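You operate a simulated robot arm through the tools that you are given. There is no shell and no other tool. Be economical: measure what you need, move in short steps, check, and stop when the job is done.

You are at the controls of a simulated robot arm. One attempt, no reset.

TASK
Fill the marked glass jar with lentils to 100 ML through the white funnel.
Fine: none spilt; carton back, funnel back in the short tumbler. Set down upright: lentil carton.

It is judged by the outcome, as a careful person would: the job done as asked, and still so three seconds after it is handed in. It fails if anything else is knocked over, pushed out of place, dropped, spilled or broken.

THE ROBOT
A 6-joint arm with a two-finger parallel gripper, fixed in place. Base frame: the origin is at the foot of the arm, x ahead of it, y to its left, z up. Lengths are in m, angles in degrees, forces in N, time in s.
With the tool pointing down near the work surface it reaches from about 0.42 to 0.86 m from the base axis. Its first joint turns from -115.0 to 115.0 degrees. Payload 4.2 kg.
The tool frame sits at the grasp point between the pads (the TCP): z along the fingers, y along the line on which they close. The tips reach 0.023 m beyond it. Largest opening 0.094 m; finger width 0.038, thickness 0.01; the body of the gripper, 0.054 by 0.096 m, starts 0.039 m behind the TCP.
Orientation is told as [roll, pitch, yaw] about the base's x, y, z axes, in that order, counted from this pose: with the fingers straight down and closing along the base's y, the tool's x points along the base's -x, its y along +y and its z along -z.

THE INTERFACE
- The arm moves only by the tool send_rows. Its argument "rows" is a list of rows, each a list of 7 numbers: the shift along the base's x, y, z in units of 30 mm (1.0 is 30 mm), then the turn, a rotation vector about the base's x, y, z in units of 8 degrees (1.0 is 8 degrees), then the closure, from 0 (fully open) to 1 (shut). In form: [[dx, dy, dz, rx, ry, rz, jaw], ...]. A call has 1 to 20 rows; each row shifts and turns the commanded pose from where the row before left it. A call with a number of a shift or a turn outside -1 to 1 is refused whole. Each row takes 0.2 s and may step no farther than 0.05 m and 8.6 degrees from the row before; otherwise, or with a gripper value out of range, the whole call is refused. A pose out of reach is approached as far as the arm can. The call stops where the force on the tool passes 40 N (or 10 N more than at its start, if that is more) or the arm is blocked; 0.2 s more then pass. Each finger travels about 0.108 m/s and halts on what it meets, pressing with about 39 N; the grip force reading is that of the motor and also rises with nothing between the fingers. The clock runs only during rows and for 0.2 s after the last one: add rows that do not move to give the fingers time. It gives the time, the measured TCP pose, the force on the tool (base axes), the opening and the grip force at its end, in the units of the frame above (readings bear some noise), with the torque about the TCP (base axes, N m) and any sound that the robot's microphone picked up.
- Cameras (640 x 400 px; columns grow to the right, rows downward): "scene" is fixed at [0.0513, 0.6488, 1.5696]; the picture's right is [-0.65, -0.76, 0.00], its down [-0.38, 0.32, -0.87] and it looks along [0.66, -0.56, -0.50] (base axes); focal length 338 px, centre (320, 200). "wrist" rides on the gripper at [0.086, 0.016, -0.075] in the tool frame; the picture's right is [-0.18, 0.98, 0.00], its down [-0.58, -0.11, -0.81] and it looks along [-0.79, -0.15, 0.59] (tool axes); focal length 243 px, centre (320, 200). There is no depth. A picture from a camera that has moved, and an enlarged one, comes with that camera's place and axes in the base frame and with its lens.
- get_image(camera): a new picture of that camera. No time passes.
- raise_lower(by): slides the trunk up (or, below 0, down) by that many m; the arm rides with it, the base frame stays. It gives what a move gives, with no picture.
- enlarge(camera, box): a new picture of the part [left, top, right, bottom] of that camera's present view, enlarged. No time passes.
- finish_job(): hands the job in; it is judged then, once.

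Work in short steps. Places have to be worked out from the pictures, the camera data and where the tool is seen: move nearer, look again, correct. Check each grasp and each placing, and mend what went wrong. You have 120 turns and 76 pictures in all, those below and enlarged ones among them. Open the gripper and draw the arm clear of the work before you hand the job in, unless the task says otherwise; then end with one line.

The tools are called after "Emit:" by a JSON object that holds its "name" and its "arguments". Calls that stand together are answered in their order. send_rows: Moves the arm, as the interface text tells. Its arguments: {"type":"object","properties":{"rows":{"type":"array","items":{"type":"array","items":{"type":"number"}}}},"required":["rows"]} The other tools are called the same way: raise_lower (by) slides the trunk up or down; get_image (camera) takes a picture; enlarge (camera, box) takes an enlarged picture of a part of a camera's view; finish_job () hands the job in.

At the start:

```text
t: 0.0
ee_pos: [0.3955, 0.1842, 1.4002]
ee_rot: [0.0, -0.1, 0.0]
wrist_force: [-0.6, -0.7, 0.3]
moment: [0.0, 0.01, -0.01]
gripper_width: 0.0938
grasp_force: 0.1
trunk travel left (down, up): [-0.9, 0.09]
```

scene: 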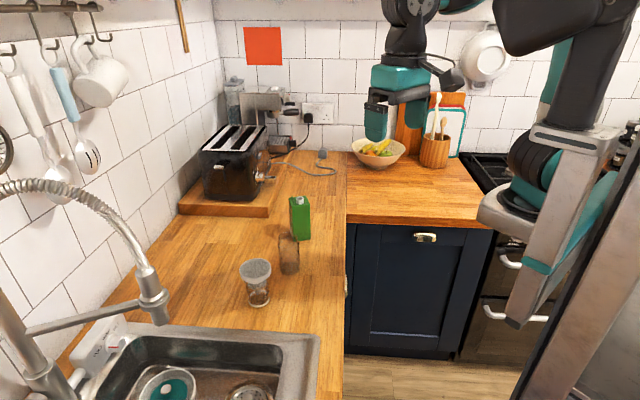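
wrist: 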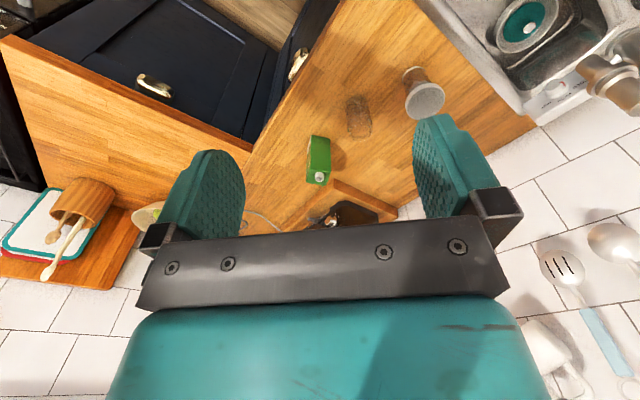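

I see a green carton, a glass jar, and a tumbler with the funnel on the counter. I enlarge that part to measure them.

Emit:
{"name": "enlarge", "arguments": {"camera": "scene", "box": [210, 180, 350, 320]}}

Emit:
{"name": "enlarge", "arguments": {"camera": "wrist", "box": [280, 50, 460, 230]}}

```text
2.86 times, centred on (280, 250) of scene
camera zoom: at [0.0513, 0.6488, 1.5696], right [-0.65, -0.76, 0.0], down [-0.38, 0.32, -0.87], along [0.66, -0.56, -0.5], focal length 965 px, centre (434, 57)
```

zoom: 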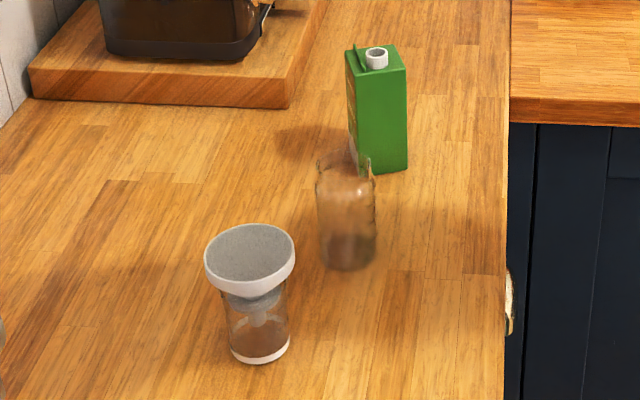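

```text
2.22 times, centred on (370, 140) of wrist
camera zoom: at [0.308, 0.2004, 1.4745], right [0.18, 0.98, 0.0], down [0.58, -0.11, 0.81], along [0.79, -0.15, -0.59], focal length 539 px, centre (209, 333)
```

zoom: 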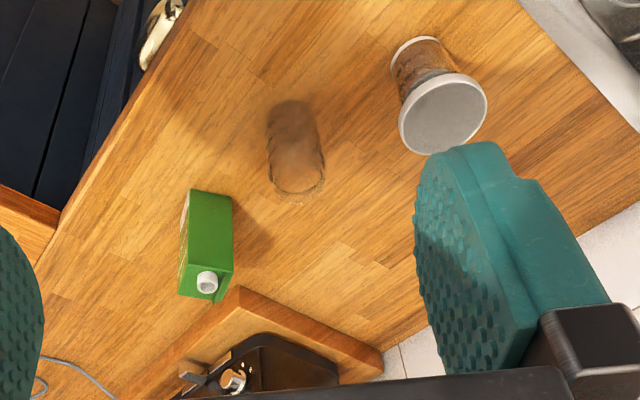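

Rough triangulation: counter at z≈0.90, jar at (0.68, 0.23), carton at (0.785, 0.11), funnel at (0.636, 0.36). I lower the arm, staying clear of everything, for a closer wrist view.

Emit:
{"name": "send_rows", "arguments": {"rows": [[0, 0, -1, 0, 0, 0, 0], [0, 0, -1, 0, 0, 0, 0], [0, 0, -1, 0, 0, 0, 0], [0, 0, -1, 0, 0, 0, 0], [0, 0, -1, 0, 0, 0, 0], [0, 0, -1, 0, 0, 0, 0], [0, 0, -1, 0, 0, 0, 0], [0, 0, 0, 0, 0, 0, 0]]}}

Emit:
{"name": "get_image", "arguments": {"camera": "wrist"}}

Emit:
{"name": "get_image", "arguments": {"camera": "scene"}}

```text
t: 1.8
ee_pos: [0.3946, 0.1834, 1.1902]
ee_rot: [0.0, 0.0, 0.0]
wrist_force: [0.8, 0.4, 0.3]
moment: [0.03, -0.04, 0.0]
gripper_width: 0.094
grasp_force: 0.0
trunk travel left (down, up): [-0.9, 0.09]
```

```text
71 pictures are left
camera wrist: at [0.3086, 0.1992, 1.264], right [0.18, 0.98, 0.0], down [0.58, -0.11, 0.81], along [0.79, -0.15, -0.59], focal length 243 px, centre (320, 200)
```

wrist: 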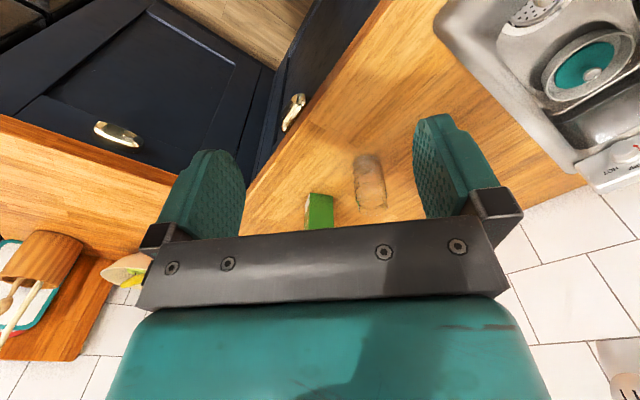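

```text
70 pictures are left
```

scene: 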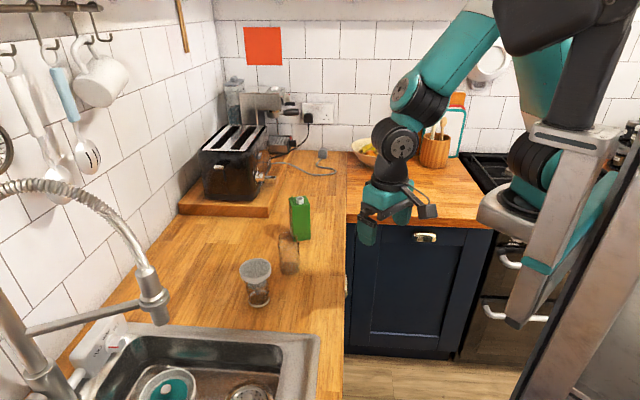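

The wrist view is mostly blocked by the gripper, so I zoom hard on each object with the scene camera.

Emit:
{"name": "enlarge", "arguments": {"camera": "scene", "box": [265, 220, 315, 280]}}

Emit:
{"name": "enlarge", "arguments": {"camera": "scene", "box": [230, 250, 280, 310]}}

Emit:
{"name": "enlarge", "arguments": {"camera": "scene", "box": [275, 185, 325, 245]}}

Emit:
{"name": "enlarge", "arguments": {"camera": "wrist", "box": [290, 140, 410, 230]}}

```text
6.67 times, centred on (290, 250) of scene
camera zoom: at [0.0513, 0.6488, 1.5696], right [-0.65, -0.76, 0.0], down [-0.38, 0.32, -0.87], along [0.66, -0.56, -0.5], focal length 2253 px, centre (520, -133)
```

zoom: 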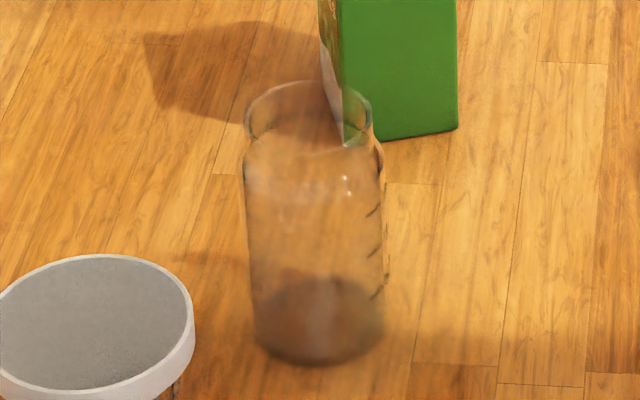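

```text
6.67 times, centred on (255, 280) of scene
camera zoom: at [0.0513, 0.6488, 1.5696], right [-0.65, -0.76, 0.0], down [-0.38, 0.32, -0.87], along [0.66, -0.56, -0.5], focal length 2253 px, centre (753, -333)
```

zoom: 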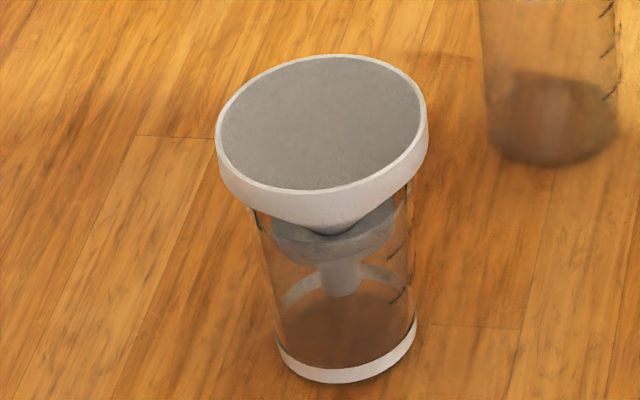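

```text
6.67 times, centred on (300, 215) of scene
camera zoom: at [0.0513, 0.6488, 1.5696], right [-0.65, -0.76, 0.0], down [-0.38, 0.32, -0.87], along [0.66, -0.56, -0.5], focal length 2253 px, centre (453, 100)
```

zoom: 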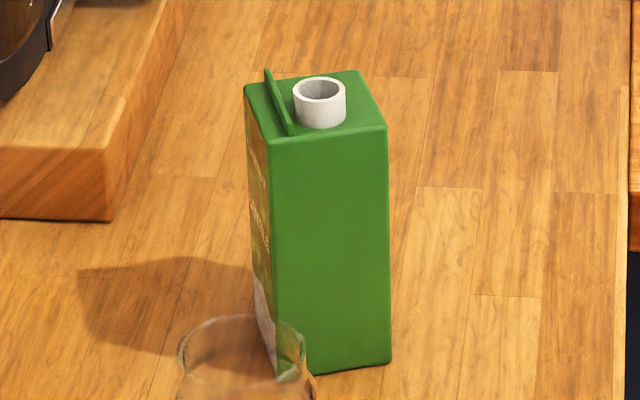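

```text
4.44 times, centred on (350, 185) of wrist
camera zoom: at [0.3086, 0.1992, 1.264], right [0.18, 0.98, 0.0], down [0.58, -0.11, 0.81], along [0.79, -0.15, -0.59], focal length 1078 px, centre (187, 267)
```

zoom: 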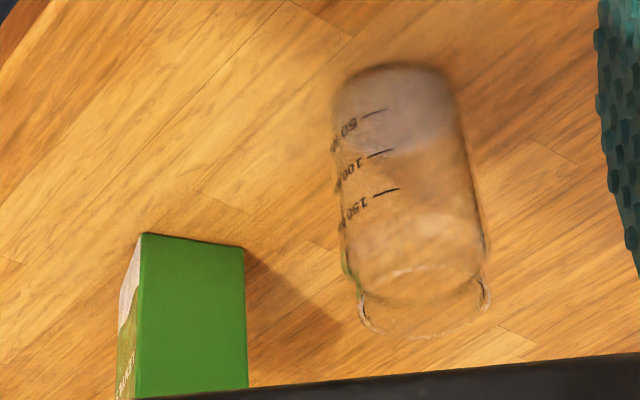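

Geometry so far: funnel rim centre is about (0.637, 0.358), top z≈1.01, Ø0.077. The jar is at (0.686, 0.222) with its rim at z≈1.008. The carton is at (0.793, 0.096), about 0.055 square, with its faces at 58°/148°. I hover above the funnel and check alignment.

Emit:
{"name": "send_rows", "arguments": {"rows": [[0.896, 0.6456, -0.333, 0, 0, 0, 0], [0.896, 0.6456, -0.333, 0, 0, 0, 0], [0.896, 0.6456, -0.333, 0, 0, 0, 0], [0.896, 0.6456, -0.333, 0, 0, 0, 0], [0.896, 0.6456, -0.333, 0, 0, 0, 0], [0.896, 0.6456, -0.333, 0, 0, 0, 0], [0.896, 0.6456, -0.333, 0, 0, 0, 0], [0.896, 0.6456, -0.333, 0, 0, 0, 0], [0.896, 0.6456, -0.333, 0, 0, 0, 0], [0, 0, 0, 0, 0, 0, 0]]}}

Emit:
{"name": "enlarge", "arguments": {"camera": "scene", "box": [200, 200, 320, 320]}}

Emit:
{"name": "get_image", "arguments": {"camera": "wrist"}}

```text
t: 4.0
ee_pos: [0.6369, 0.3591, 1.0997]
ee_rot: [0.0, 0.0, 0.0]
wrist_force: [0.5, -0.6, 0.1]
moment: [0.0, 0.01, -0.01]
gripper_width: 0.0941
grasp_force: 0.1
trunk travel left (down, up): [-0.9, 0.09]
```

```text
3.33 times, centred on (260, 260) of scene
camera zoom: at [0.0513, 0.6488, 1.5696], right [-0.65, -0.76, 0.0], down [-0.38, 0.32, -0.87], along [0.66, -0.56, -0.5], focal length 1126 px, centre (520, 0)
```

zoom: 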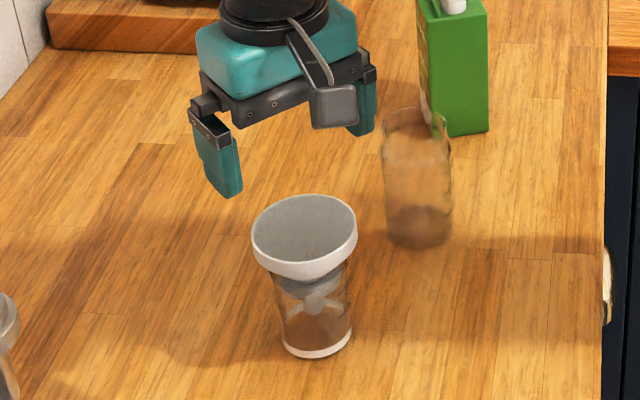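

```text
64 pictures are left
camera wrist: at [0.5494, 0.3755, 1.174], right [0.18, 0.98, 0.0], down [0.58, -0.11, 0.81], along [0.79, -0.15, -0.59], focal length 243 px, centre (320, 200)
```

wrist: 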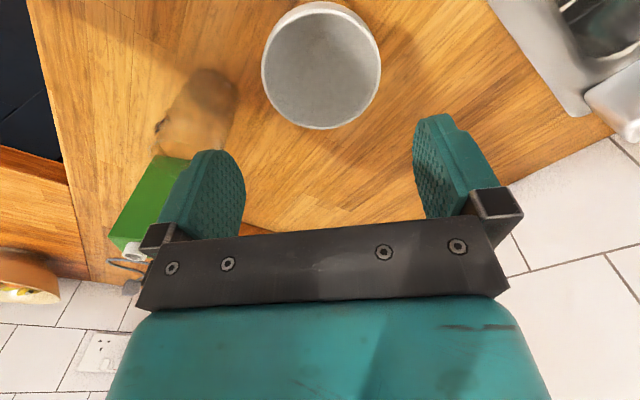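

Combining both views puts the funnel rim at about (0.629, 0.361, 1.016), so it fits between the fingers. I descend part way and look again.

Emit:
{"name": "send_rows", "arguments": {"rows": [[-0.25, 0.06, -0.8, 0, 0, 0, 0], [0, 0, -0.8, 0, 0, 0, 0], [0, 0, 0, 0, 0, 0, 0]]}}

Emit:
{"name": "get_image", "arguments": {"camera": "wrist"}}

Emit:
{"name": "enlarge", "arguments": {"camera": "scene", "box": [220, 220, 300, 310]}}

```text
t: 4.8
ee_pos: [0.6288, 0.3616, 1.0511]
ee_rot: [0.1, 0.0, 0.0]
wrist_force: [0.2, -0.3, 0.6]
moment: [0.02, 0.02, 0.0]
gripper_width: 0.094
grasp_force: 0.1
trunk travel left (down, up): [-0.9, 0.09]
```

```text
63 pictures are left
camera wrist: at [0.5417, 0.3776, 1.126], right [0.18, 0.98, 0.0], down [0.58, -0.11, 0.81], along [0.79, -0.15, -0.59], focal length 243 px, centre (320, 200)
```

wrist: 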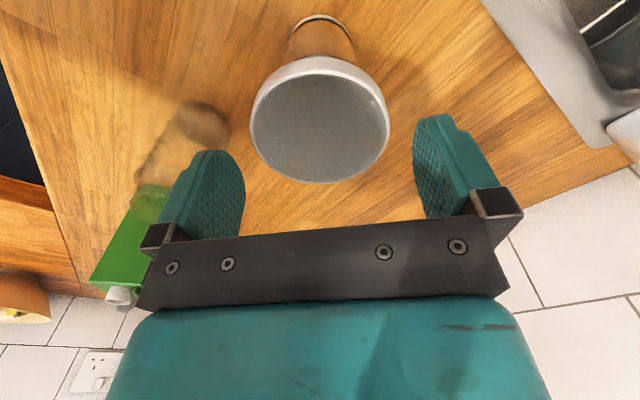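

```text
4.44 times, centred on (260, 265) of scene
camera zoom: at [0.0513, 0.6488, 1.5696], right [-0.65, -0.76, 0.0], down [-0.38, 0.32, -0.87], along [0.66, -0.56, -0.5], focal length 1502 px, centre (587, -89)
```

zoom: 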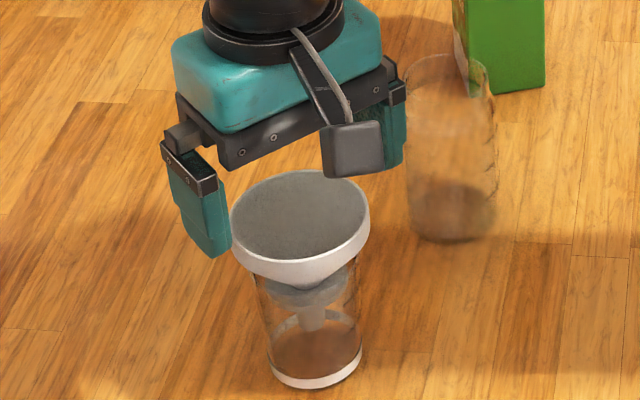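

The rim is centred between the fingers, with its top at z≈1.02 and centre (0.625, 0.361). I go down so the pads straddle the rim band, then close.

Emit:
{"name": "send_rows", "arguments": {"rows": [[-0.1, -0.03, -0.65, 0, 0, 0, 0], [0, 0, -0.65, 0, 0, 0, 0], [0, 0, 0, 0, 0, 0, 0], [0, 0, 0, 0, 0, 0, 0.1], [0, 0, 0, 0, 0, 0, 0.2], [0, 0, 0, 0, 0, 0, 0.4], [0, 0, 0, 0, 0, 0, 0.4]]}}

Emit:
{"name": "get_image", "arguments": {"camera": "wrist"}}

Emit:
{"name": "enlarge", "arguments": {"camera": "scene", "box": [220, 220, 300, 310]}}

```text
t: 6.4
ee_pos: [0.6256, 0.3605, 1.0134]
ee_rot: [-0.1, 0.0, 0.1]
wrist_force: [-0.3, 1.0, 2.6]
moment: [0.04, -0.04, 0.01]
gripper_width: 0.0743
grasp_force: 39.4
trunk travel left (down, up): [-0.9, 0.09]
```

```text
61 pictures are left
camera wrist: at [0.5386, 0.3769, 1.0871], right [0.18, 0.98, 0.0], down [0.58, -0.11, 0.81], along [0.79, -0.15, -0.59], focal length 243 px, centre (320, 200)
```

wrist: 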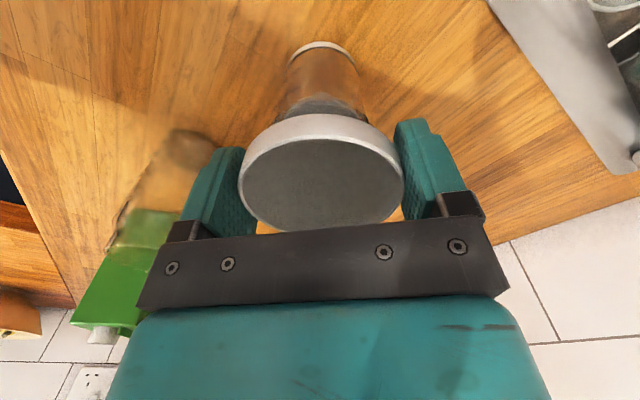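

```text
4.44 times, centred on (260, 265) of scene
camera zoom: at [0.0513, 0.6488, 1.5696], right [-0.65, -0.76, 0.0], down [-0.38, 0.32, -0.87], along [0.66, -0.56, -0.5], focal length 1502 px, centre (587, -89)
```

zoom: 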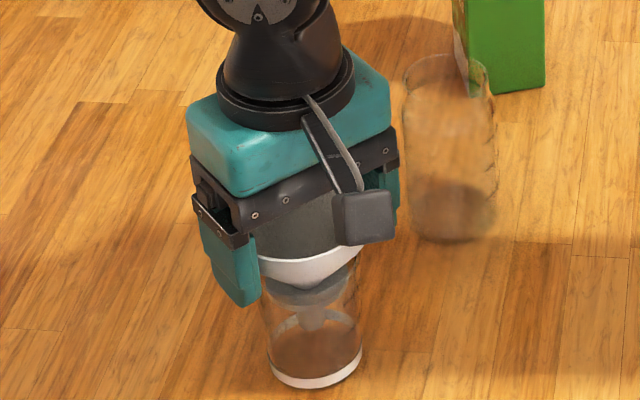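

The funnel is gripped (width 0.074 m). I lift it straight up slowly and check that the tumbler stays behind.

Emit:
{"name": "send_rows", "arguments": {"rows": [[0, 0, 0.2, 0, 0, 0, 0.4], [0, 0, 0.3, 0, 0, 0, 0.4], [0, 0, 0.5, 0, 0, 0, 0.4], [0, 0, 0.7, 0, 0, 0, 0.4], [0, 0, 0.9, 0, 0, 0, 0.4], [0, 0, 0.9, 0, 0, 0, 0.4], [0, 0, 0.9, 0, 0, 0, 0.4], [0, 0, 0, 0, 0, 0, 0.4]]}}

Emit:
{"name": "enlarge", "arguments": {"camera": "scene", "box": [200, 190, 320, 310]}}

```text
t: 8.2
ee_pos: [0.626, 0.3594, 1.1443]
ee_rot: [0.0, -0.1, 0.1]
wrist_force: [1.4, 0.1, 0.1]
moment: [-0.01, 0.03, -0.02]
gripper_width: 0.0744
grasp_force: 39.6
trunk travel left (down, up): [-0.9, 0.09]
```

```text
3.33 times, centred on (260, 250) of scene
camera zoom: at [0.0513, 0.6488, 1.5696], right [-0.65, -0.76, 0.0], down [-0.38, 0.32, -0.87], along [0.66, -0.56, -0.5], focal length 1126 px, centre (520, 33)
```

zoom: 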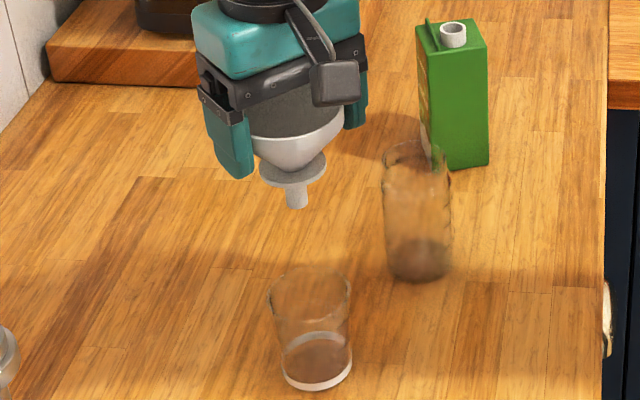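

The funnel is free and the tumbler is still standing. The funnel has a collar (~0.045 m) about 0.043 below the TCP and a stem tip about 0.074 below. I move it over the jar.

Emit:
{"name": "send_rows", "arguments": {"rows": [[0.36, -0.883, 0, 0, 0, 0, 0.4], [0.36, -0.883, 0, 0, 0, 0, 0.4], [0.36, -0.883, 0, 0, 0, 0, 0.4], [0.36, -0.883, 0, 0, 0, 0, 0.4], [0.36, -0.883, 0, 0, 0, 0, 0.4], [0, 0, 0, 0, 0, 0, 0.4]]}}

Emit:
{"name": "enlarge", "arguments": {"camera": "scene", "box": [245, 190, 325, 290]}}

Emit:
{"name": "get_image", "arguments": {"camera": "wrist"}}

```text
t: 9.6
ee_pos: [0.6804, 0.224, 1.1434]
ee_rot: [0.0, 0.0, 0.2]
wrist_force: [0.4, 0.2, -0.7]
moment: [0.01, -0.03, 0.01]
gripper_width: 0.0745
grasp_force: 39.4
trunk travel left (down, up): [-0.9, 0.09]
```

```text
4.00 times, centred on (285, 240) of scene
camera zoom: at [0.0513, 0.6488, 1.5696], right [-0.65, -0.76, 0.0], down [-0.38, 0.32, -0.87], along [0.66, -0.56, -0.5], focal length 1352 px, centre (460, 40)
```

zoom: 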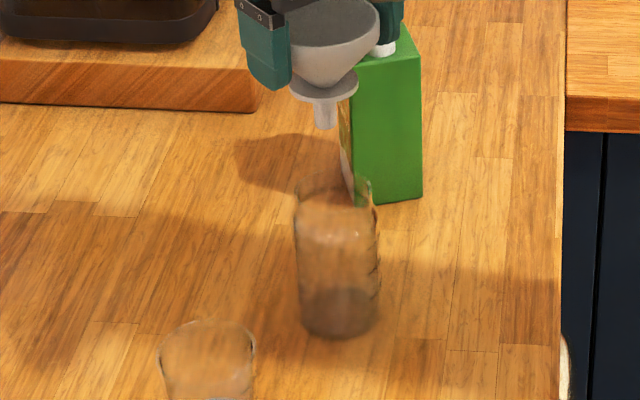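

```text
57 pictures are left
camera wrist: at [0.5938, 0.2415, 1.2182], right [0.18, 0.98, 0.0], down [0.58, -0.11, 0.81], along [0.79, -0.15, -0.59], focal length 243 px, centre (320, 200)
```

wrist: 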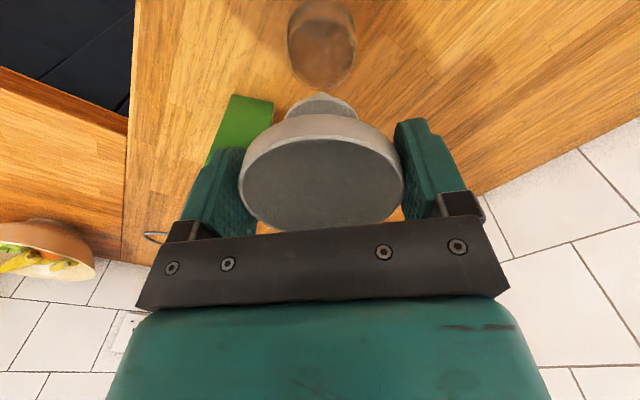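

I zoom on the jar mouth in the wrist view to refine its centre.

Emit:
{"name": "enlarge", "arguments": {"camera": "wrist", "box": [270, 0, 370, 100]}}

Emit:
{"name": "enlarge", "arguments": {"camera": "scene", "box": [270, 190, 310, 280]}}

```text
4.00 times, centred on (320, 50) of wrist
camera zoom: at [0.5938, 0.2415, 1.2182], right [0.18, 0.98, 0.0], down [0.58, -0.11, 0.81], along [0.79, -0.15, -0.59], focal length 970 px, centre (320, 800)
```

zoom: 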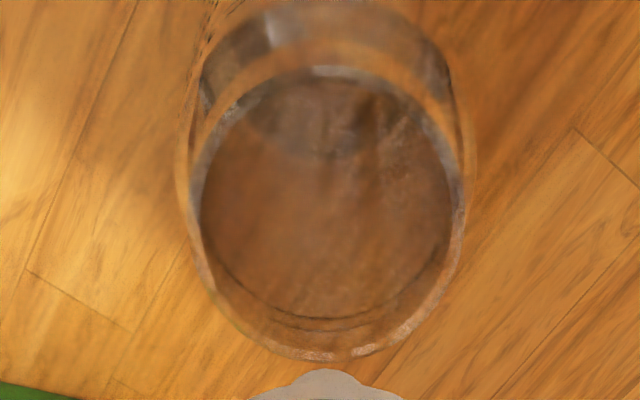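

```text
4.44 times, centred on (290, 235) of scene
camera zoom: at [0.0513, 0.6488, 1.5696], right [-0.65, -0.76, 0.0], down [-0.38, 0.32, -0.87], along [0.66, -0.56, -0.5], focal length 1502 px, centre (453, 44)
```

zoom: 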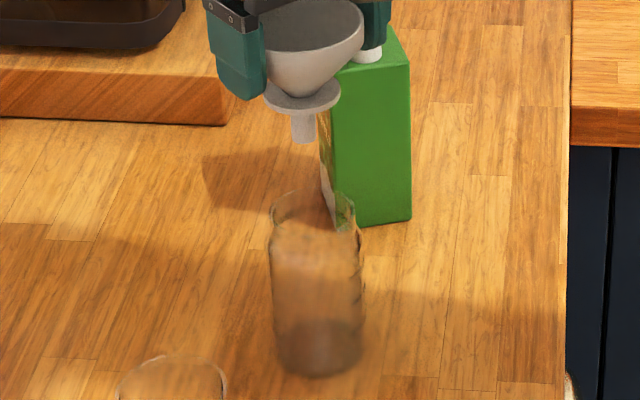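

The wrist view puts the jar mouth centre at about (0.680, 0.226) with the rim at z≈1.013. I shift slightly, lower until the stem is just above the mouth, and check again.

Emit:
{"name": "send_rows", "arguments": {"rows": [[-0.03, 0.04, -0.6, 0, 0, 0, 0.4], [0, 0, -0.6, 0, 0, 0, 0.4], [0, 0, 0, 0, 0, 0, 0.4]]}}

Emit:
{"name": "enlarge", "arguments": {"camera": "scene", "box": [265, 210, 315, 260]}}

Emit:
{"name": "enlarge", "arguments": {"camera": "wrist", "box": [260, 0, 380, 120]}}

```text
t: 10.4
ee_pos: [0.68, 0.2279, 1.109]
ee_rot: [0.0, 0.0, 0.0]
wrist_force: [-0.2, 0.4, -0.6]
moment: [-0.03, 0.0, 0.0]
gripper_width: 0.0743
grasp_force: 38.6
trunk travel left (down, up): [-0.9, 0.09]
```

```text
8.00 times, centred on (290, 235) of scene
camera zoom: at [0.0513, 0.6488, 1.5696], right [-0.65, -0.76, 0.0], down [-0.38, 0.32, -0.87], along [0.66, -0.56, -0.5], focal length 2703 px, centre (560, -80)
```

zoom: 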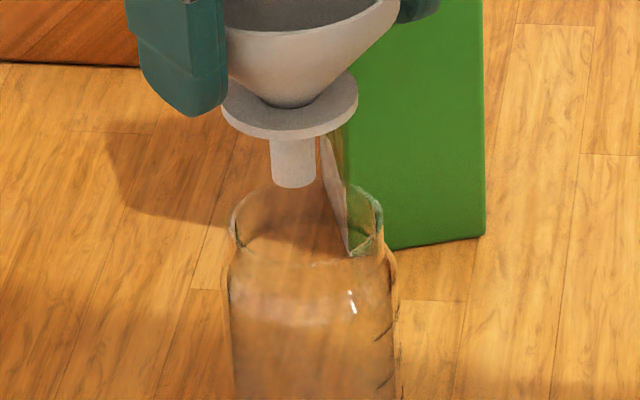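

```text
3.33 times, centred on (320, 60) of wrist
camera zoom: at [0.5927, 0.2434, 1.1835], right [0.18, 0.98, 0.0], down [0.58, -0.11, 0.81], along [0.79, -0.15, -0.59], focal length 809 px, centre (320, 667)
```

zoom: 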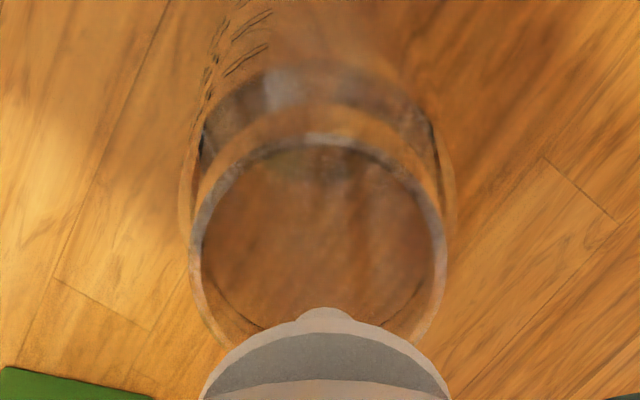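

The funnel needs about a 2 mm correction. I apply it, lower the stem into the mouth, and look before the collar reaches the rim.

Emit:
{"name": "send_rows", "arguments": {"rows": [[-0.08, -0.045, -0.5, 0, 0, 0, 0.4], [0, 0, -0.6, 0, 0, 0, 0.4], [0, 0, 0, 0, 0, 0, 0.4]]}}

Emit:
{"name": "enlarge", "arguments": {"camera": "scene", "box": [265, 210, 315, 260]}}

Emit:
{"name": "enlarge", "arguments": {"camera": "wrist", "box": [260, 0, 380, 120]}}

```text
t: 11.2
ee_pos: [0.6783, 0.2257, 1.077]
ee_rot: [0.0, 0.0, 0.0]
wrist_force: [1.6, 0.0, -0.6]
moment: [0.0, 0.0, 0.02]
gripper_width: 0.0744
grasp_force: 39.1
trunk travel left (down, up): [-0.9, 0.09]
```

```text
8.00 times, centred on (290, 235) of scene
camera zoom: at [0.0513, 0.6488, 1.5696], right [-0.65, -0.76, 0.0], down [-0.38, 0.32, -0.87], along [0.66, -0.56, -0.5], focal length 2703 px, centre (560, -80)
```

zoom: 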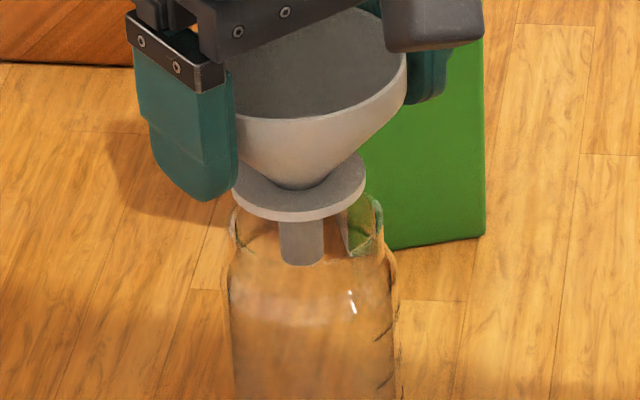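

```text
3.33 times, centred on (320, 60) of wrist
camera zoom: at [0.5917, 0.2425, 1.1507], right [0.18, 0.98, 0.0], down [0.58, -0.11, 0.81], along [0.79, -0.15, -0.59], focal length 809 px, centre (320, 667)
```

zoom: 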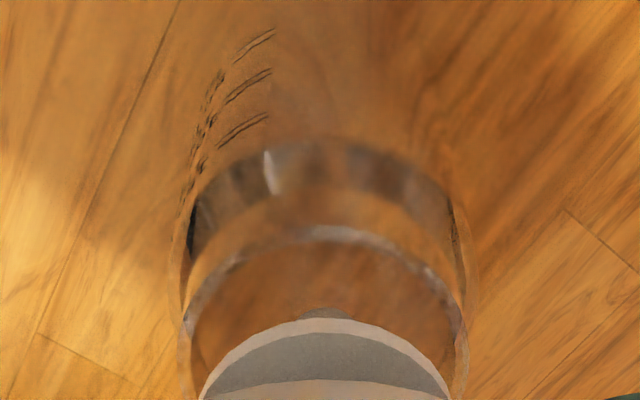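

Nearly coaxial now. I nudge y by −1 mm and lower gently in small steps, watching the force.

Emit:
{"name": "send_rows", "arguments": {"rows": [[0, -0.03, -0.3, 0, 0, 0, 0.4], [0, 0, -0.2, 0, 0, 0, 0.4], [0, 0, -0.1, 0, 0, 0, 0.4], [0, 0, 0, 0, 0, 0, 0.4]]}}

Emit:
{"name": "enlarge", "arguments": {"camera": "scene", "box": [265, 210, 315, 260]}}

```text
t: 12.2
ee_pos: [0.6773, 0.2267, 1.0614]
ee_rot: [0.2, -0.4, 0.0]
wrist_force: [-1.6, -1.9, 33.7]
moment: [-0.14, -0.57, -0.09]
gripper_width: 0.0745
grasp_force: 38.8
trunk travel left (down, up): [-0.9, 0.09]
```

```text
8.00 times, centred on (290, 235) of scene
camera zoom: at [0.0513, 0.6488, 1.5696], right [-0.65, -0.76, 0.0], down [-0.38, 0.32, -0.87], along [0.66, -0.56, -0.5], focal length 2703 px, centre (560, -80)
```

zoom: 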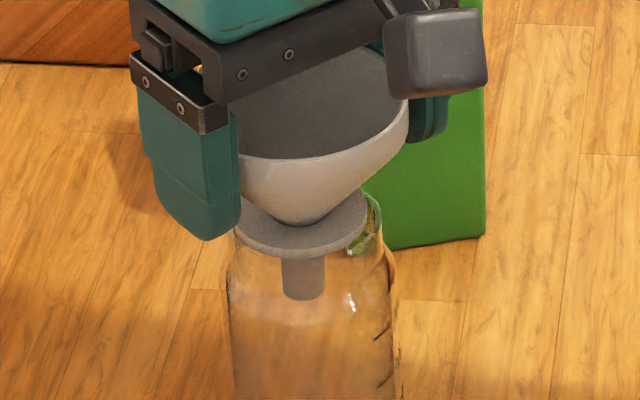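

Contact is at TCP z≈1.061 with the torque pointing to the +x side of the rim, so the collar is sitting a bit far in +x. I raise, shift −x by 2 mm, and try again gently.

Emit:
{"name": "send_rows", "arguments": {"rows": [[0, 0, 0.25, 0, 0, 0, 0.4], [-0.07, -0.03, 0, 0, 0, 0, 0.4], [0, 0, 0, 0, 0, 0, 0.4], [0, 0, -0.15, 0, 0, 0, 0.4], [0, 0, -0.08, 0, 0, 0, 0.4], [0, 0, 0, 0, 0, 0, 0.4]]}}

```text
t: 13.6
ee_pos: [0.6751, 0.2246, 1.0612]
ee_rot: [0.3, -0.3, 0.1]
wrist_force: [-1.9, 1.2, 28.1]
moment: [-0.29, -0.01, 0.01]
gripper_width: 0.0745
grasp_force: 39.0
trunk travel left (down, up): [-0.9, 0.09]
```

Same height, and the contact is now balanced in x but toward −y. I try +1 mm in y to see whether it seats evenly or drops in.

Emit:
{"name": "send_rows", "arguments": {"rows": [[0, 0, 0.23, 0, 0, 0, 0.4], [0, 0.05, 0, 0, 0, 0, 0.4], [0, 0, 0, 0, 0, 0, 0.4], [0, 0, -0.15, 0, 0, 0, 0.4], [0, 0, -0.08, 0, 0, 0, 0.4], [0, 0, 0, 0, 0, 0, 0.4]]}}

Emit:
{"name": "enlarge", "arguments": {"camera": "scene", "box": [270, 225, 310, 255]}}

Emit:
{"name": "enlarge", "arguments": {"camera": "wrist", "box": [260, 0, 380, 120]}}

```text
t: 15.0
ee_pos: [0.6754, 0.2273, 1.061]
ee_rot: [0.1, -0.2, 0.0]
wrist_force: [-3.3, -3.4, 22.8]
moment: [-0.41, -0.16, -0.06]
gripper_width: 0.0743
grasp_force: 38.7
trunk travel left (down, up): [-0.9, 0.09]
```

```text
13.33 times, centred on (290, 240) of scene
camera zoom: at [0.0513, 0.6488, 1.5696], right [-0.65, -0.76, 0.0], down [-0.38, 0.32, -0.87], along [0.66, -0.56, -0.5], focal length 4505 px, centre (720, -333)
```

zoom: 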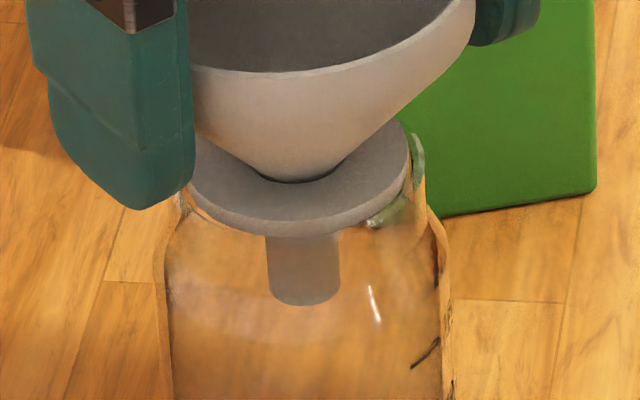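

```text
3.33 times, centred on (320, 60) of wrist
camera zoom: at [0.5882, 0.243, 1.1348], right [0.18, 0.98, 0.0], down [0.58, -0.11, 0.81], along [0.79, -0.15, -0.59], focal length 809 px, centre (320, 667)
```

zoom: 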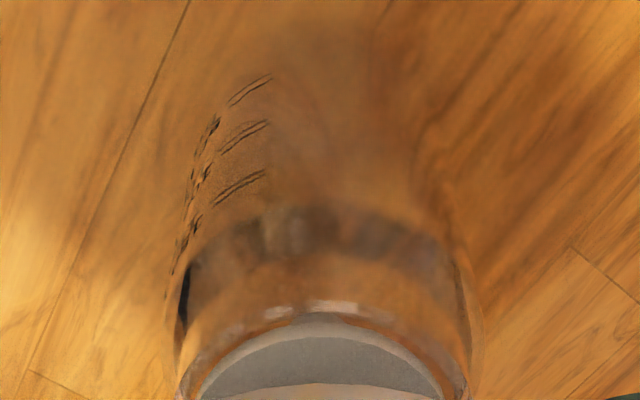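

The collar appears to rest flat on the jar rim (same height three times, visually centred). I relieve the pressure, open the fingers, and see if it sits.

Emit:
{"name": "send_rows", "arguments": {"rows": [[0, 0, 0.06, 0, 0, 0, 0.4], [0, 0, 0, 0, 0, 0, 0.4]]}}

```text
t: 15.6
ee_pos: [0.6749, 0.2266, 1.0613]
ee_rot: [0.1, -0.1, 0.1]
wrist_force: [-0.6, -0.6, 15.2]
moment: [-0.19, -0.21, -0.01]
gripper_width: 0.0743
grasp_force: 39.1
trunk travel left (down, up): [-0.9, 0.09]
```

Emit:
{"name": "send_rows", "arguments": {"rows": [[0, 0, 0.07, 0, 0, 0, 0.4], [0, 0, 0, 0, 0, 0, 0.4], [0, 0, 0, 0, 0, 0, 0.3], [0, 0, 0, 0, 0, 0, 0.15], [0, 0, 0, 0, 0, 0, 0], [0, 0, 0, 0, 0, 0, 0]]}}

Emit:
{"name": "enlarge", "arguments": {"camera": "scene", "box": [265, 210, 315, 260]}}

Emit:
{"name": "get_image", "arguments": {"camera": "wrist"}}

```text
t: 17.0
ee_pos: [0.6757, 0.2271, 1.0632]
ee_rot: [0.0, 0.0, 0.0]
wrist_force: [-0.1, 0.1, 0.8]
moment: [0.05, -0.01, 0.0]
gripper_width: 0.0942
grasp_force: 0.1
trunk travel left (down, up): [-0.9, 0.09]
```

```text
8.00 times, centred on (290, 235) of scene
camera zoom: at [0.0513, 0.6488, 1.5696], right [-0.65, -0.76, 0.0], down [-0.38, 0.32, -0.87], along [0.66, -0.56, -0.5], focal length 2703 px, centre (560, -80)
```

zoom: 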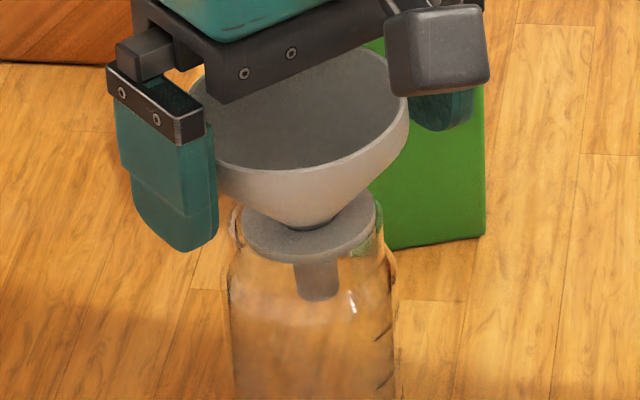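

```text
46 pictures are left
camera wrist: at [0.589, 0.243, 1.137], right [0.18, 0.98, 0.0], down [0.58, -0.11, 0.81], along [0.79, -0.15, -0.59], focal length 243 px, centre (320, 200)
```

wrist: 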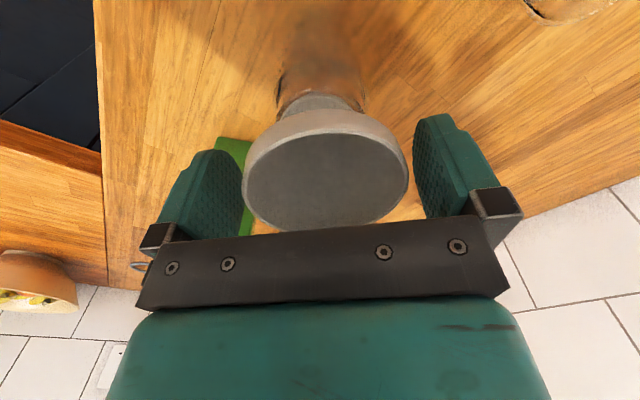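

The funnel shifted and seems slightly tilted. I zoom in to check how the collar sits.

Emit:
{"name": "enlarge", "arguments": {"camera": "scene", "box": [274, 225, 306, 249]}}

Emit:
{"name": "enlarge", "arguments": {"camera": "wrist", "box": [250, 60, 390, 160]}}

```text
16.00 times, centred on (290, 237) of scene
camera zoom: at [0.0513, 0.6488, 1.5696], right [-0.65, -0.76, 0.0], down [-0.38, 0.32, -0.87], along [0.66, -0.56, -0.5], focal length 5406 px, centre (800, -392)
```

zoom: 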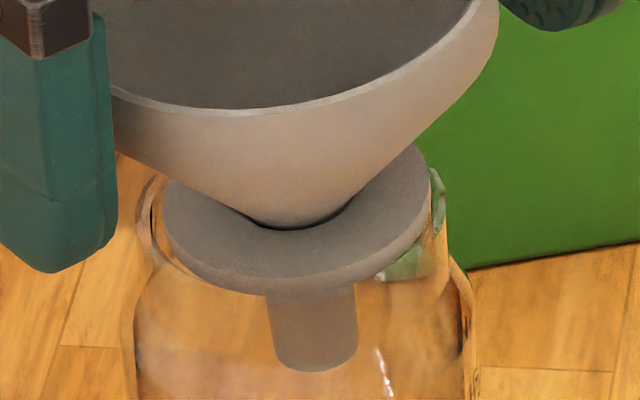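

```text
4.00 times, centred on (320, 110) of wrist
camera zoom: at [0.589, 0.243, 1.137], right [0.18, 0.98, 0.0], down [0.58, -0.11, 0.81], along [0.79, -0.15, -0.59], focal length 970 px, centre (320, 560)
```

zoom: 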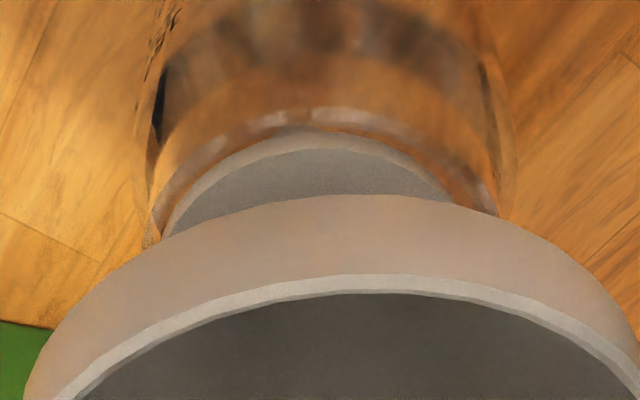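

The collar just about fits inside the mouth and has half dropped in on the (+x,+y) side. I yaw the gripper −40° to close along the tilt direction, which squares the funnel again, then regrip and lift slightly.

Emit:
{"name": "send_rows", "arguments": {"rows": [[0.02, 0.02, 0, 0, 0, -1, 0], [0.02, 0.02, 0, 0, 0, -1, 0], [0, 0, 0, 0, 0, -1, 0], [0, 0, 0, 0, 0, -1, 0], [0, 0, 0, 0, 0, -1, 0], [0, 0, 0, 0, 0, 0, 0], [0, 0, 0, 0, 0, 0, 0.1], [0, 0, 0.02, 0, 0, 0, 0.15], [0, 0, 0.03, 0, 0, 0, 0.2], [0, 0, 0.03, 0, 0, 0, 0.4], [0, 0, 0, 0, 0, 0, 0.4]]}}

Emit:
{"name": "enlarge", "arguments": {"camera": "scene", "box": [265, 215, 315, 255]}}

```text
t: 19.4
ee_pos: [0.676, 0.2277, 1.0655]
ee_rot: [0.0, 0.1, -40.0]
wrist_force: [0.5, -1.1, 0.1]
moment: [-0.03, -0.01, 0.0]
gripper_width: 0.074
grasp_force: 38.9
trunk travel left (down, up): [-0.9, 0.09]
```

```text
10.00 times, centred on (290, 235) of scene
camera zoom: at [0.0513, 0.6488, 1.5696], right [-0.65, -0.76, 0.0], down [-0.38, 0.32, -0.87], along [0.66, -0.56, -0.5], focal length 3379 px, centre (620, -150)
```

zoom: 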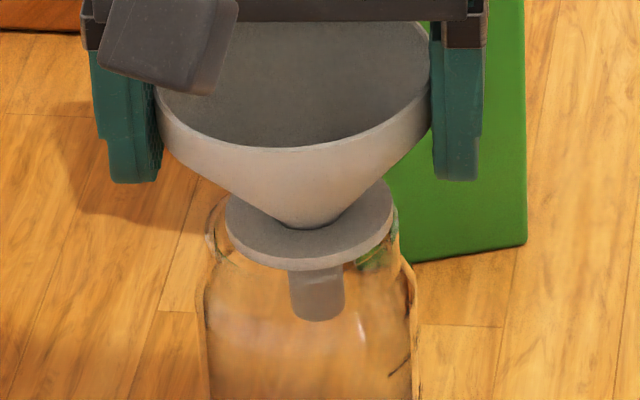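

I lift 12 mm to free it and look at its uprightness and alignment.

Emit:
{"name": "send_rows", "arguments": {"rows": [[0, 0, 0.2, 0, 0, 0, 0.4], [0, 0, 0.2, 0, 0, 0, 0.4], [0, 0, 0, 0, 0, 0, 0.4]]}}

Emit:
{"name": "enlarge", "arguments": {"camera": "scene", "box": [265, 210, 315, 260]}}

Emit:
{"name": "get_image", "arguments": {"camera": "wrist"}}

```text
t: 20.2
ee_pos: [0.6767, 0.2278, 1.0775]
ee_rot: [0.1, 0.1, -39.9]
wrist_force: [0.4, -0.9, -0.6]
moment: [-0.05, -0.02, 0.02]
gripper_width: 0.074
grasp_force: 38.9
trunk travel left (down, up): [-0.9, 0.09]
```

```text
8.00 times, centred on (290, 235) of scene
camera zoom: at [0.0513, 0.6488, 1.5696], right [-0.65, -0.76, 0.0], down [-0.38, 0.32, -0.87], along [0.66, -0.56, -0.5], focal length 2703 px, centre (560, -80)
```

zoom: 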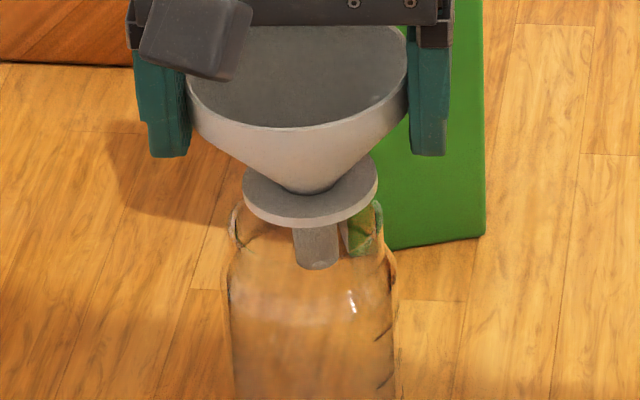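

```text
41 pictures are left
camera wrist: at [0.6198, 0.2964, 1.1513], right [0.77, 0.64, 0.0], down [0.38, -0.46, 0.81], along [0.51, -0.62, -0.59], focal length 243 px, centre (320, 200)
```

wrist: 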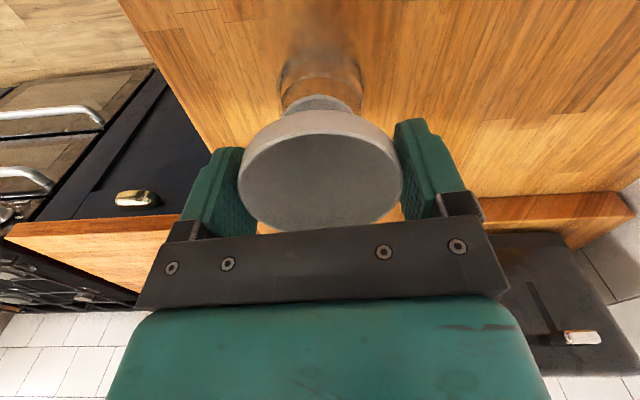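

Emit:
{"name": "enlarge", "arguments": {"camera": "wrist", "box": [230, 40, 410, 160]}}

```text
3.33 times, centred on (320, 100) of wrist
camera zoom: at [0.6198, 0.2964, 1.1513], right [0.77, 0.64, 0.0], down [0.38, -0.46, 0.81], along [0.51, -0.62, -0.59], focal length 809 px, centre (320, 533)
```

zoom: 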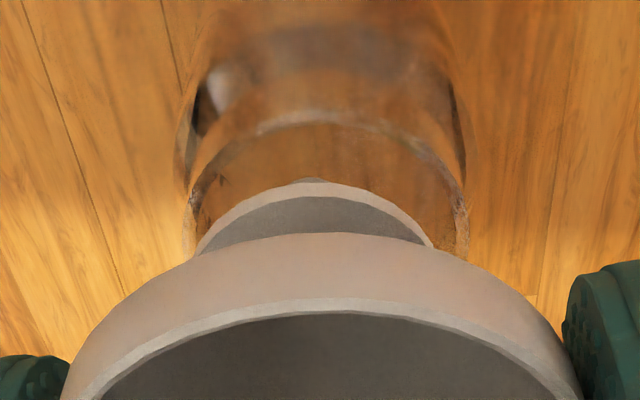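

The collar is off by about 2 mm sideways because the funnel is held with a ~2.5° tilt. I counter-tilt, shift about 2 mm, and lower gently.

Emit:
{"name": "send_rows", "arguments": {"rows": [[0.053, -0.037, 0, 0.2375, -0.203, 0, 0.4], [0, 0, -0.25, 0, 0, 0, 0.4], [0, 0, -0.2, 0, 0, 0, 0.4], [0, 0, -0.1, 0, 0, 0, 0.4], [0, 0, -0.05, 0, 0, 0, 0.4], [0, 0, 0, 0, 0, 0, 0.4]]}}

Emit:
{"name": "enlarge", "arguments": {"camera": "wrist", "box": [230, 40, 410, 160]}}

Emit:
{"name": "enlarge", "arguments": {"camera": "scene", "box": [270, 225, 310, 255]}}

```text
t: 21.6
ee_pos: [0.6791, 0.2274, 1.0621]
ee_rot: [2.9, -0.2, -40.1]
wrist_force: [2.6, -0.1, 29.7]
moment: [-0.51, -0.45, 0.05]
gripper_width: 0.0738
grasp_force: 39.3
trunk travel left (down, up): [-0.9, 0.09]
```

```text
3.33 times, centred on (320, 100) of wrist
camera zoom: at [0.6194, 0.2926, 1.1373], right [0.77, 0.63, 0.05], down [0.35, -0.49, 0.8], along [0.53, -0.6, -0.6], focal length 809 px, centre (320, 533)
```

zoom: 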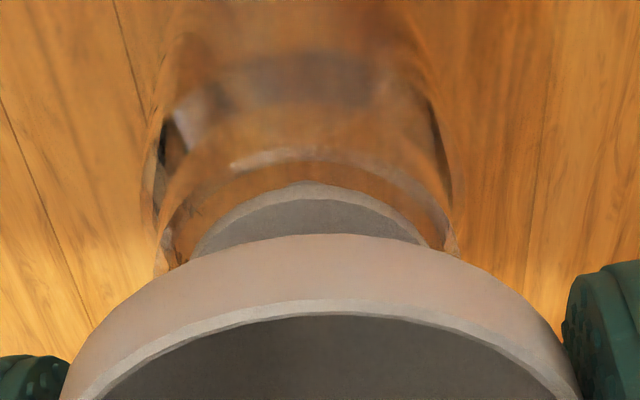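

```text
13.33 times, centred on (290, 240) of scene
camera zoom: at [0.0513, 0.6488, 1.5696], right [-0.65, -0.76, 0.0], down [-0.38, 0.32, -0.87], along [0.66, -0.56, -0.5], focal length 4505 px, centre (720, -333)
```

zoom: 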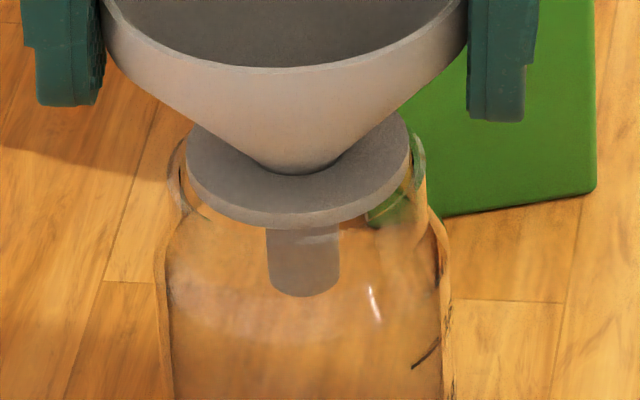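

Contact is again at the collar's far side (+x,−y). I lighten the load and feel my way back toward the camera in 1 mm steps, watching for it to drop in.

Emit:
{"name": "send_rows", "arguments": {"rows": [[0, 0, 0.05, 0, 0, 0, 0.4], [-0.02, 0.026, 0, 0, 0, 0, 0.4], [0, 0, 0, 0, 0, 0, 0.4]]}}

Emit:
{"name": "send_rows", "arguments": {"rows": [[-0.02, 0.026, 0, 0, 0, 0, 0.4], [0, 0, 0, 0, 0, 0, 0.4]]}}

Emit:
{"name": "send_rows", "arguments": {"rows": [[-0.02, 0.026, 0, 0, 0, 0, 0.4], [0, 0, 0, 0, 0, 0, 0.4]]}}

```text
t: 22.4
ee_pos: [0.6766, 0.2271, 1.0622]
ee_rot: [2.7, -0.1, -40.0]
wrist_force: [6.8, -0.1, 30.8]
moment: [-0.3, -0.72, 0.09]
gripper_width: 0.0739
grasp_force: 38.6
trunk travel left (down, up): [-0.9, 0.09]
```

```text
t: 23.0
ee_pos: [0.6766, 0.2285, 1.0619]
ee_rot: [2.6, -0.1, -40.1]
wrist_force: [7.2, -1.5, 28.5]
moment: [-0.28, -0.57, 0.0]
gripper_width: 0.0738
grasp_force: 39.2
trunk travel left (down, up): [-0.9, 0.09]
```

```text
t: 23.6
ee_pos: [0.6754, 0.229, 1.0617]
ee_rot: [2.4, -0.1, -40.0]
wrist_force: [7.9, -2.0, 24.8]
moment: [-0.34, -0.51, 0.0]
gripper_width: 0.0739
grasp_force: 38.5
trunk travel left (down, up): [-0.9, 0.09]
```

Emit:
{"name": "send_rows", "arguments": {"rows": [[0, 0, 0.07, 0, 0, 0, 0.4], [0, 0, 0, 0, 0, 0, 0.4]]}}

Emit:
{"name": "enlarge", "arguments": {"camera": "scene", "box": [276, 228, 300, 252]}}

```text
t: 24.2
ee_pos: [0.674, 0.2288, 1.0612]
ee_rot: [2.3, 0.1, -39.9]
wrist_force: [3.0, 1.3, 6.9]
moment: [0.03, -0.28, 0.0]
gripper_width: 0.0738
grasp_force: 38.6
trunk travel left (down, up): [-0.9, 0.09]
```

```text
16.00 times, centred on (288, 240) of scene
camera zoom: at [0.0513, 0.6488, 1.5696], right [-0.65, -0.76, 0.0], down [-0.38, 0.32, -0.87], along [0.66, -0.56, -0.5], focal length 5406 px, centre (832, -440)
```

zoom: 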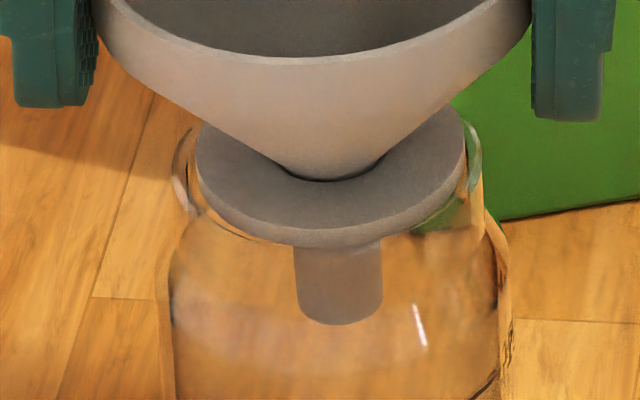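

The collar looks nearly level with the rim and centred. I press down 3 mm to see whether it slides in.

Emit:
{"name": "send_rows", "arguments": {"rows": [[0.03, 0, -0.05, 0, 0, 0, 0.4], [0, 0, -0.05, 0, 0, 0, 0.4], [0, 0, 0, 0, 0, 0, 0.4]]}}

```text
t: 25.0
ee_pos: [0.6757, 0.2293, 1.0614]
ee_rot: [2.6, 0.0, -39.9]
wrist_force: [-3.8, -1.1, 23.5]
moment: [-0.28, 0.01, -0.03]
gripper_width: 0.0736
grasp_force: 38.9
trunk travel left (down, up): [-0.9, 0.09]
```

Emit:
{"name": "enlarge", "arguments": {"camera": "wrist", "box": [260, 50, 380, 130]}}

Emit:
{"name": "enlarge", "arguments": {"camera": "scene", "box": [276, 228, 300, 252]}}

```text
5.00 times, centred on (320, 90) of wrist
camera zoom: at [0.6173, 0.2951, 1.1361], right [0.77, 0.63, 0.04], down [0.35, -0.48, 0.8], along [0.53, -0.6, -0.6], focal length 1213 px, centre (320, 750)
```

zoom: 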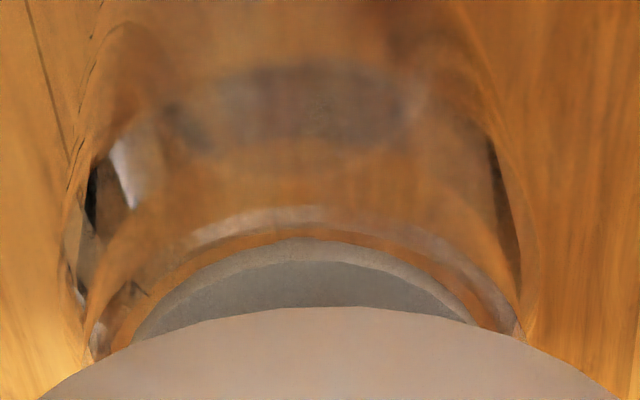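

```text
16.00 times, centred on (288, 240) of scene
camera zoom: at [0.0513, 0.6488, 1.5696], right [-0.65, -0.76, 0.0], down [-0.38, 0.32, -0.87], along [0.66, -0.56, -0.5], focal length 5406 px, centre (832, -440)
```

zoom: 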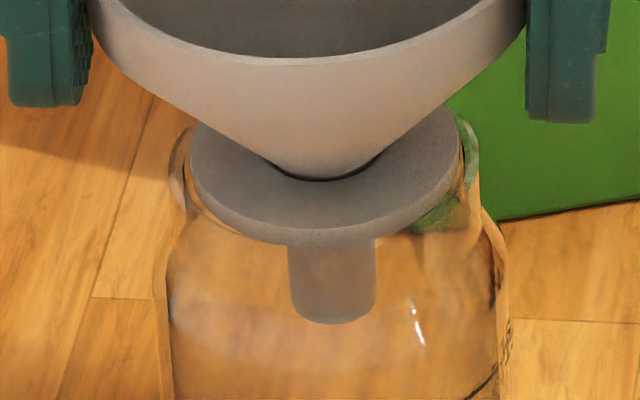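

Both views now show the collar centred on the rim within about 1 mm. I unload it and release slowly.

Emit:
{"name": "send_rows", "arguments": {"rows": [[0, 0, 0.06, 0, 0, 0, 0.4], [0, 0, 0.03, 0, 0, 0, 0.4], [0, 0, 0, 0, 0, 0, 0.4], [0, 0, 0, 0, 0, 0, 0.21], [0, 0, 0, 0, 0, 0, 0.19], [0, 0, 0, 0, 0, 0, 0.17], [0, 0, 0, 0, 0, 0, 0.14], [0, 0, 0, 0, 0, 0, 0.1], [0, 0, 0, 0, 0, 0, 0.0], [0, 0, 0, 0, 0, 0, 0.0]]}}

Emit:
{"name": "enlarge", "arguments": {"camera": "scene", "box": [270, 215, 310, 255]}}

```text
t: 27.2
ee_pos: [0.6762, 0.2302, 1.0614]
ee_rot: [2.6, 0.0, -40.0]
wrist_force: [-0.7, -1.6, 0.0]
moment: [0.02, 0.01, -0.03]
gripper_width: 0.0939
grasp_force: 0.1
trunk travel left (down, up): [-0.9, 0.09]
```

```text
10.00 times, centred on (290, 235) of scene
camera zoom: at [0.0513, 0.6488, 1.5696], right [-0.65, -0.76, 0.0], down [-0.38, 0.32, -0.87], along [0.66, -0.56, -0.5], focal length 3379 px, centre (620, -150)
```

zoom: 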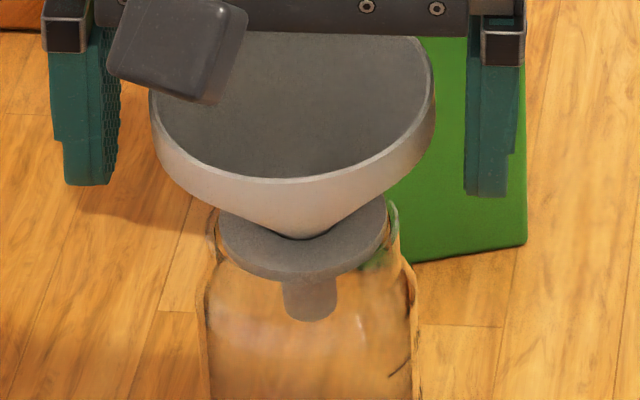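

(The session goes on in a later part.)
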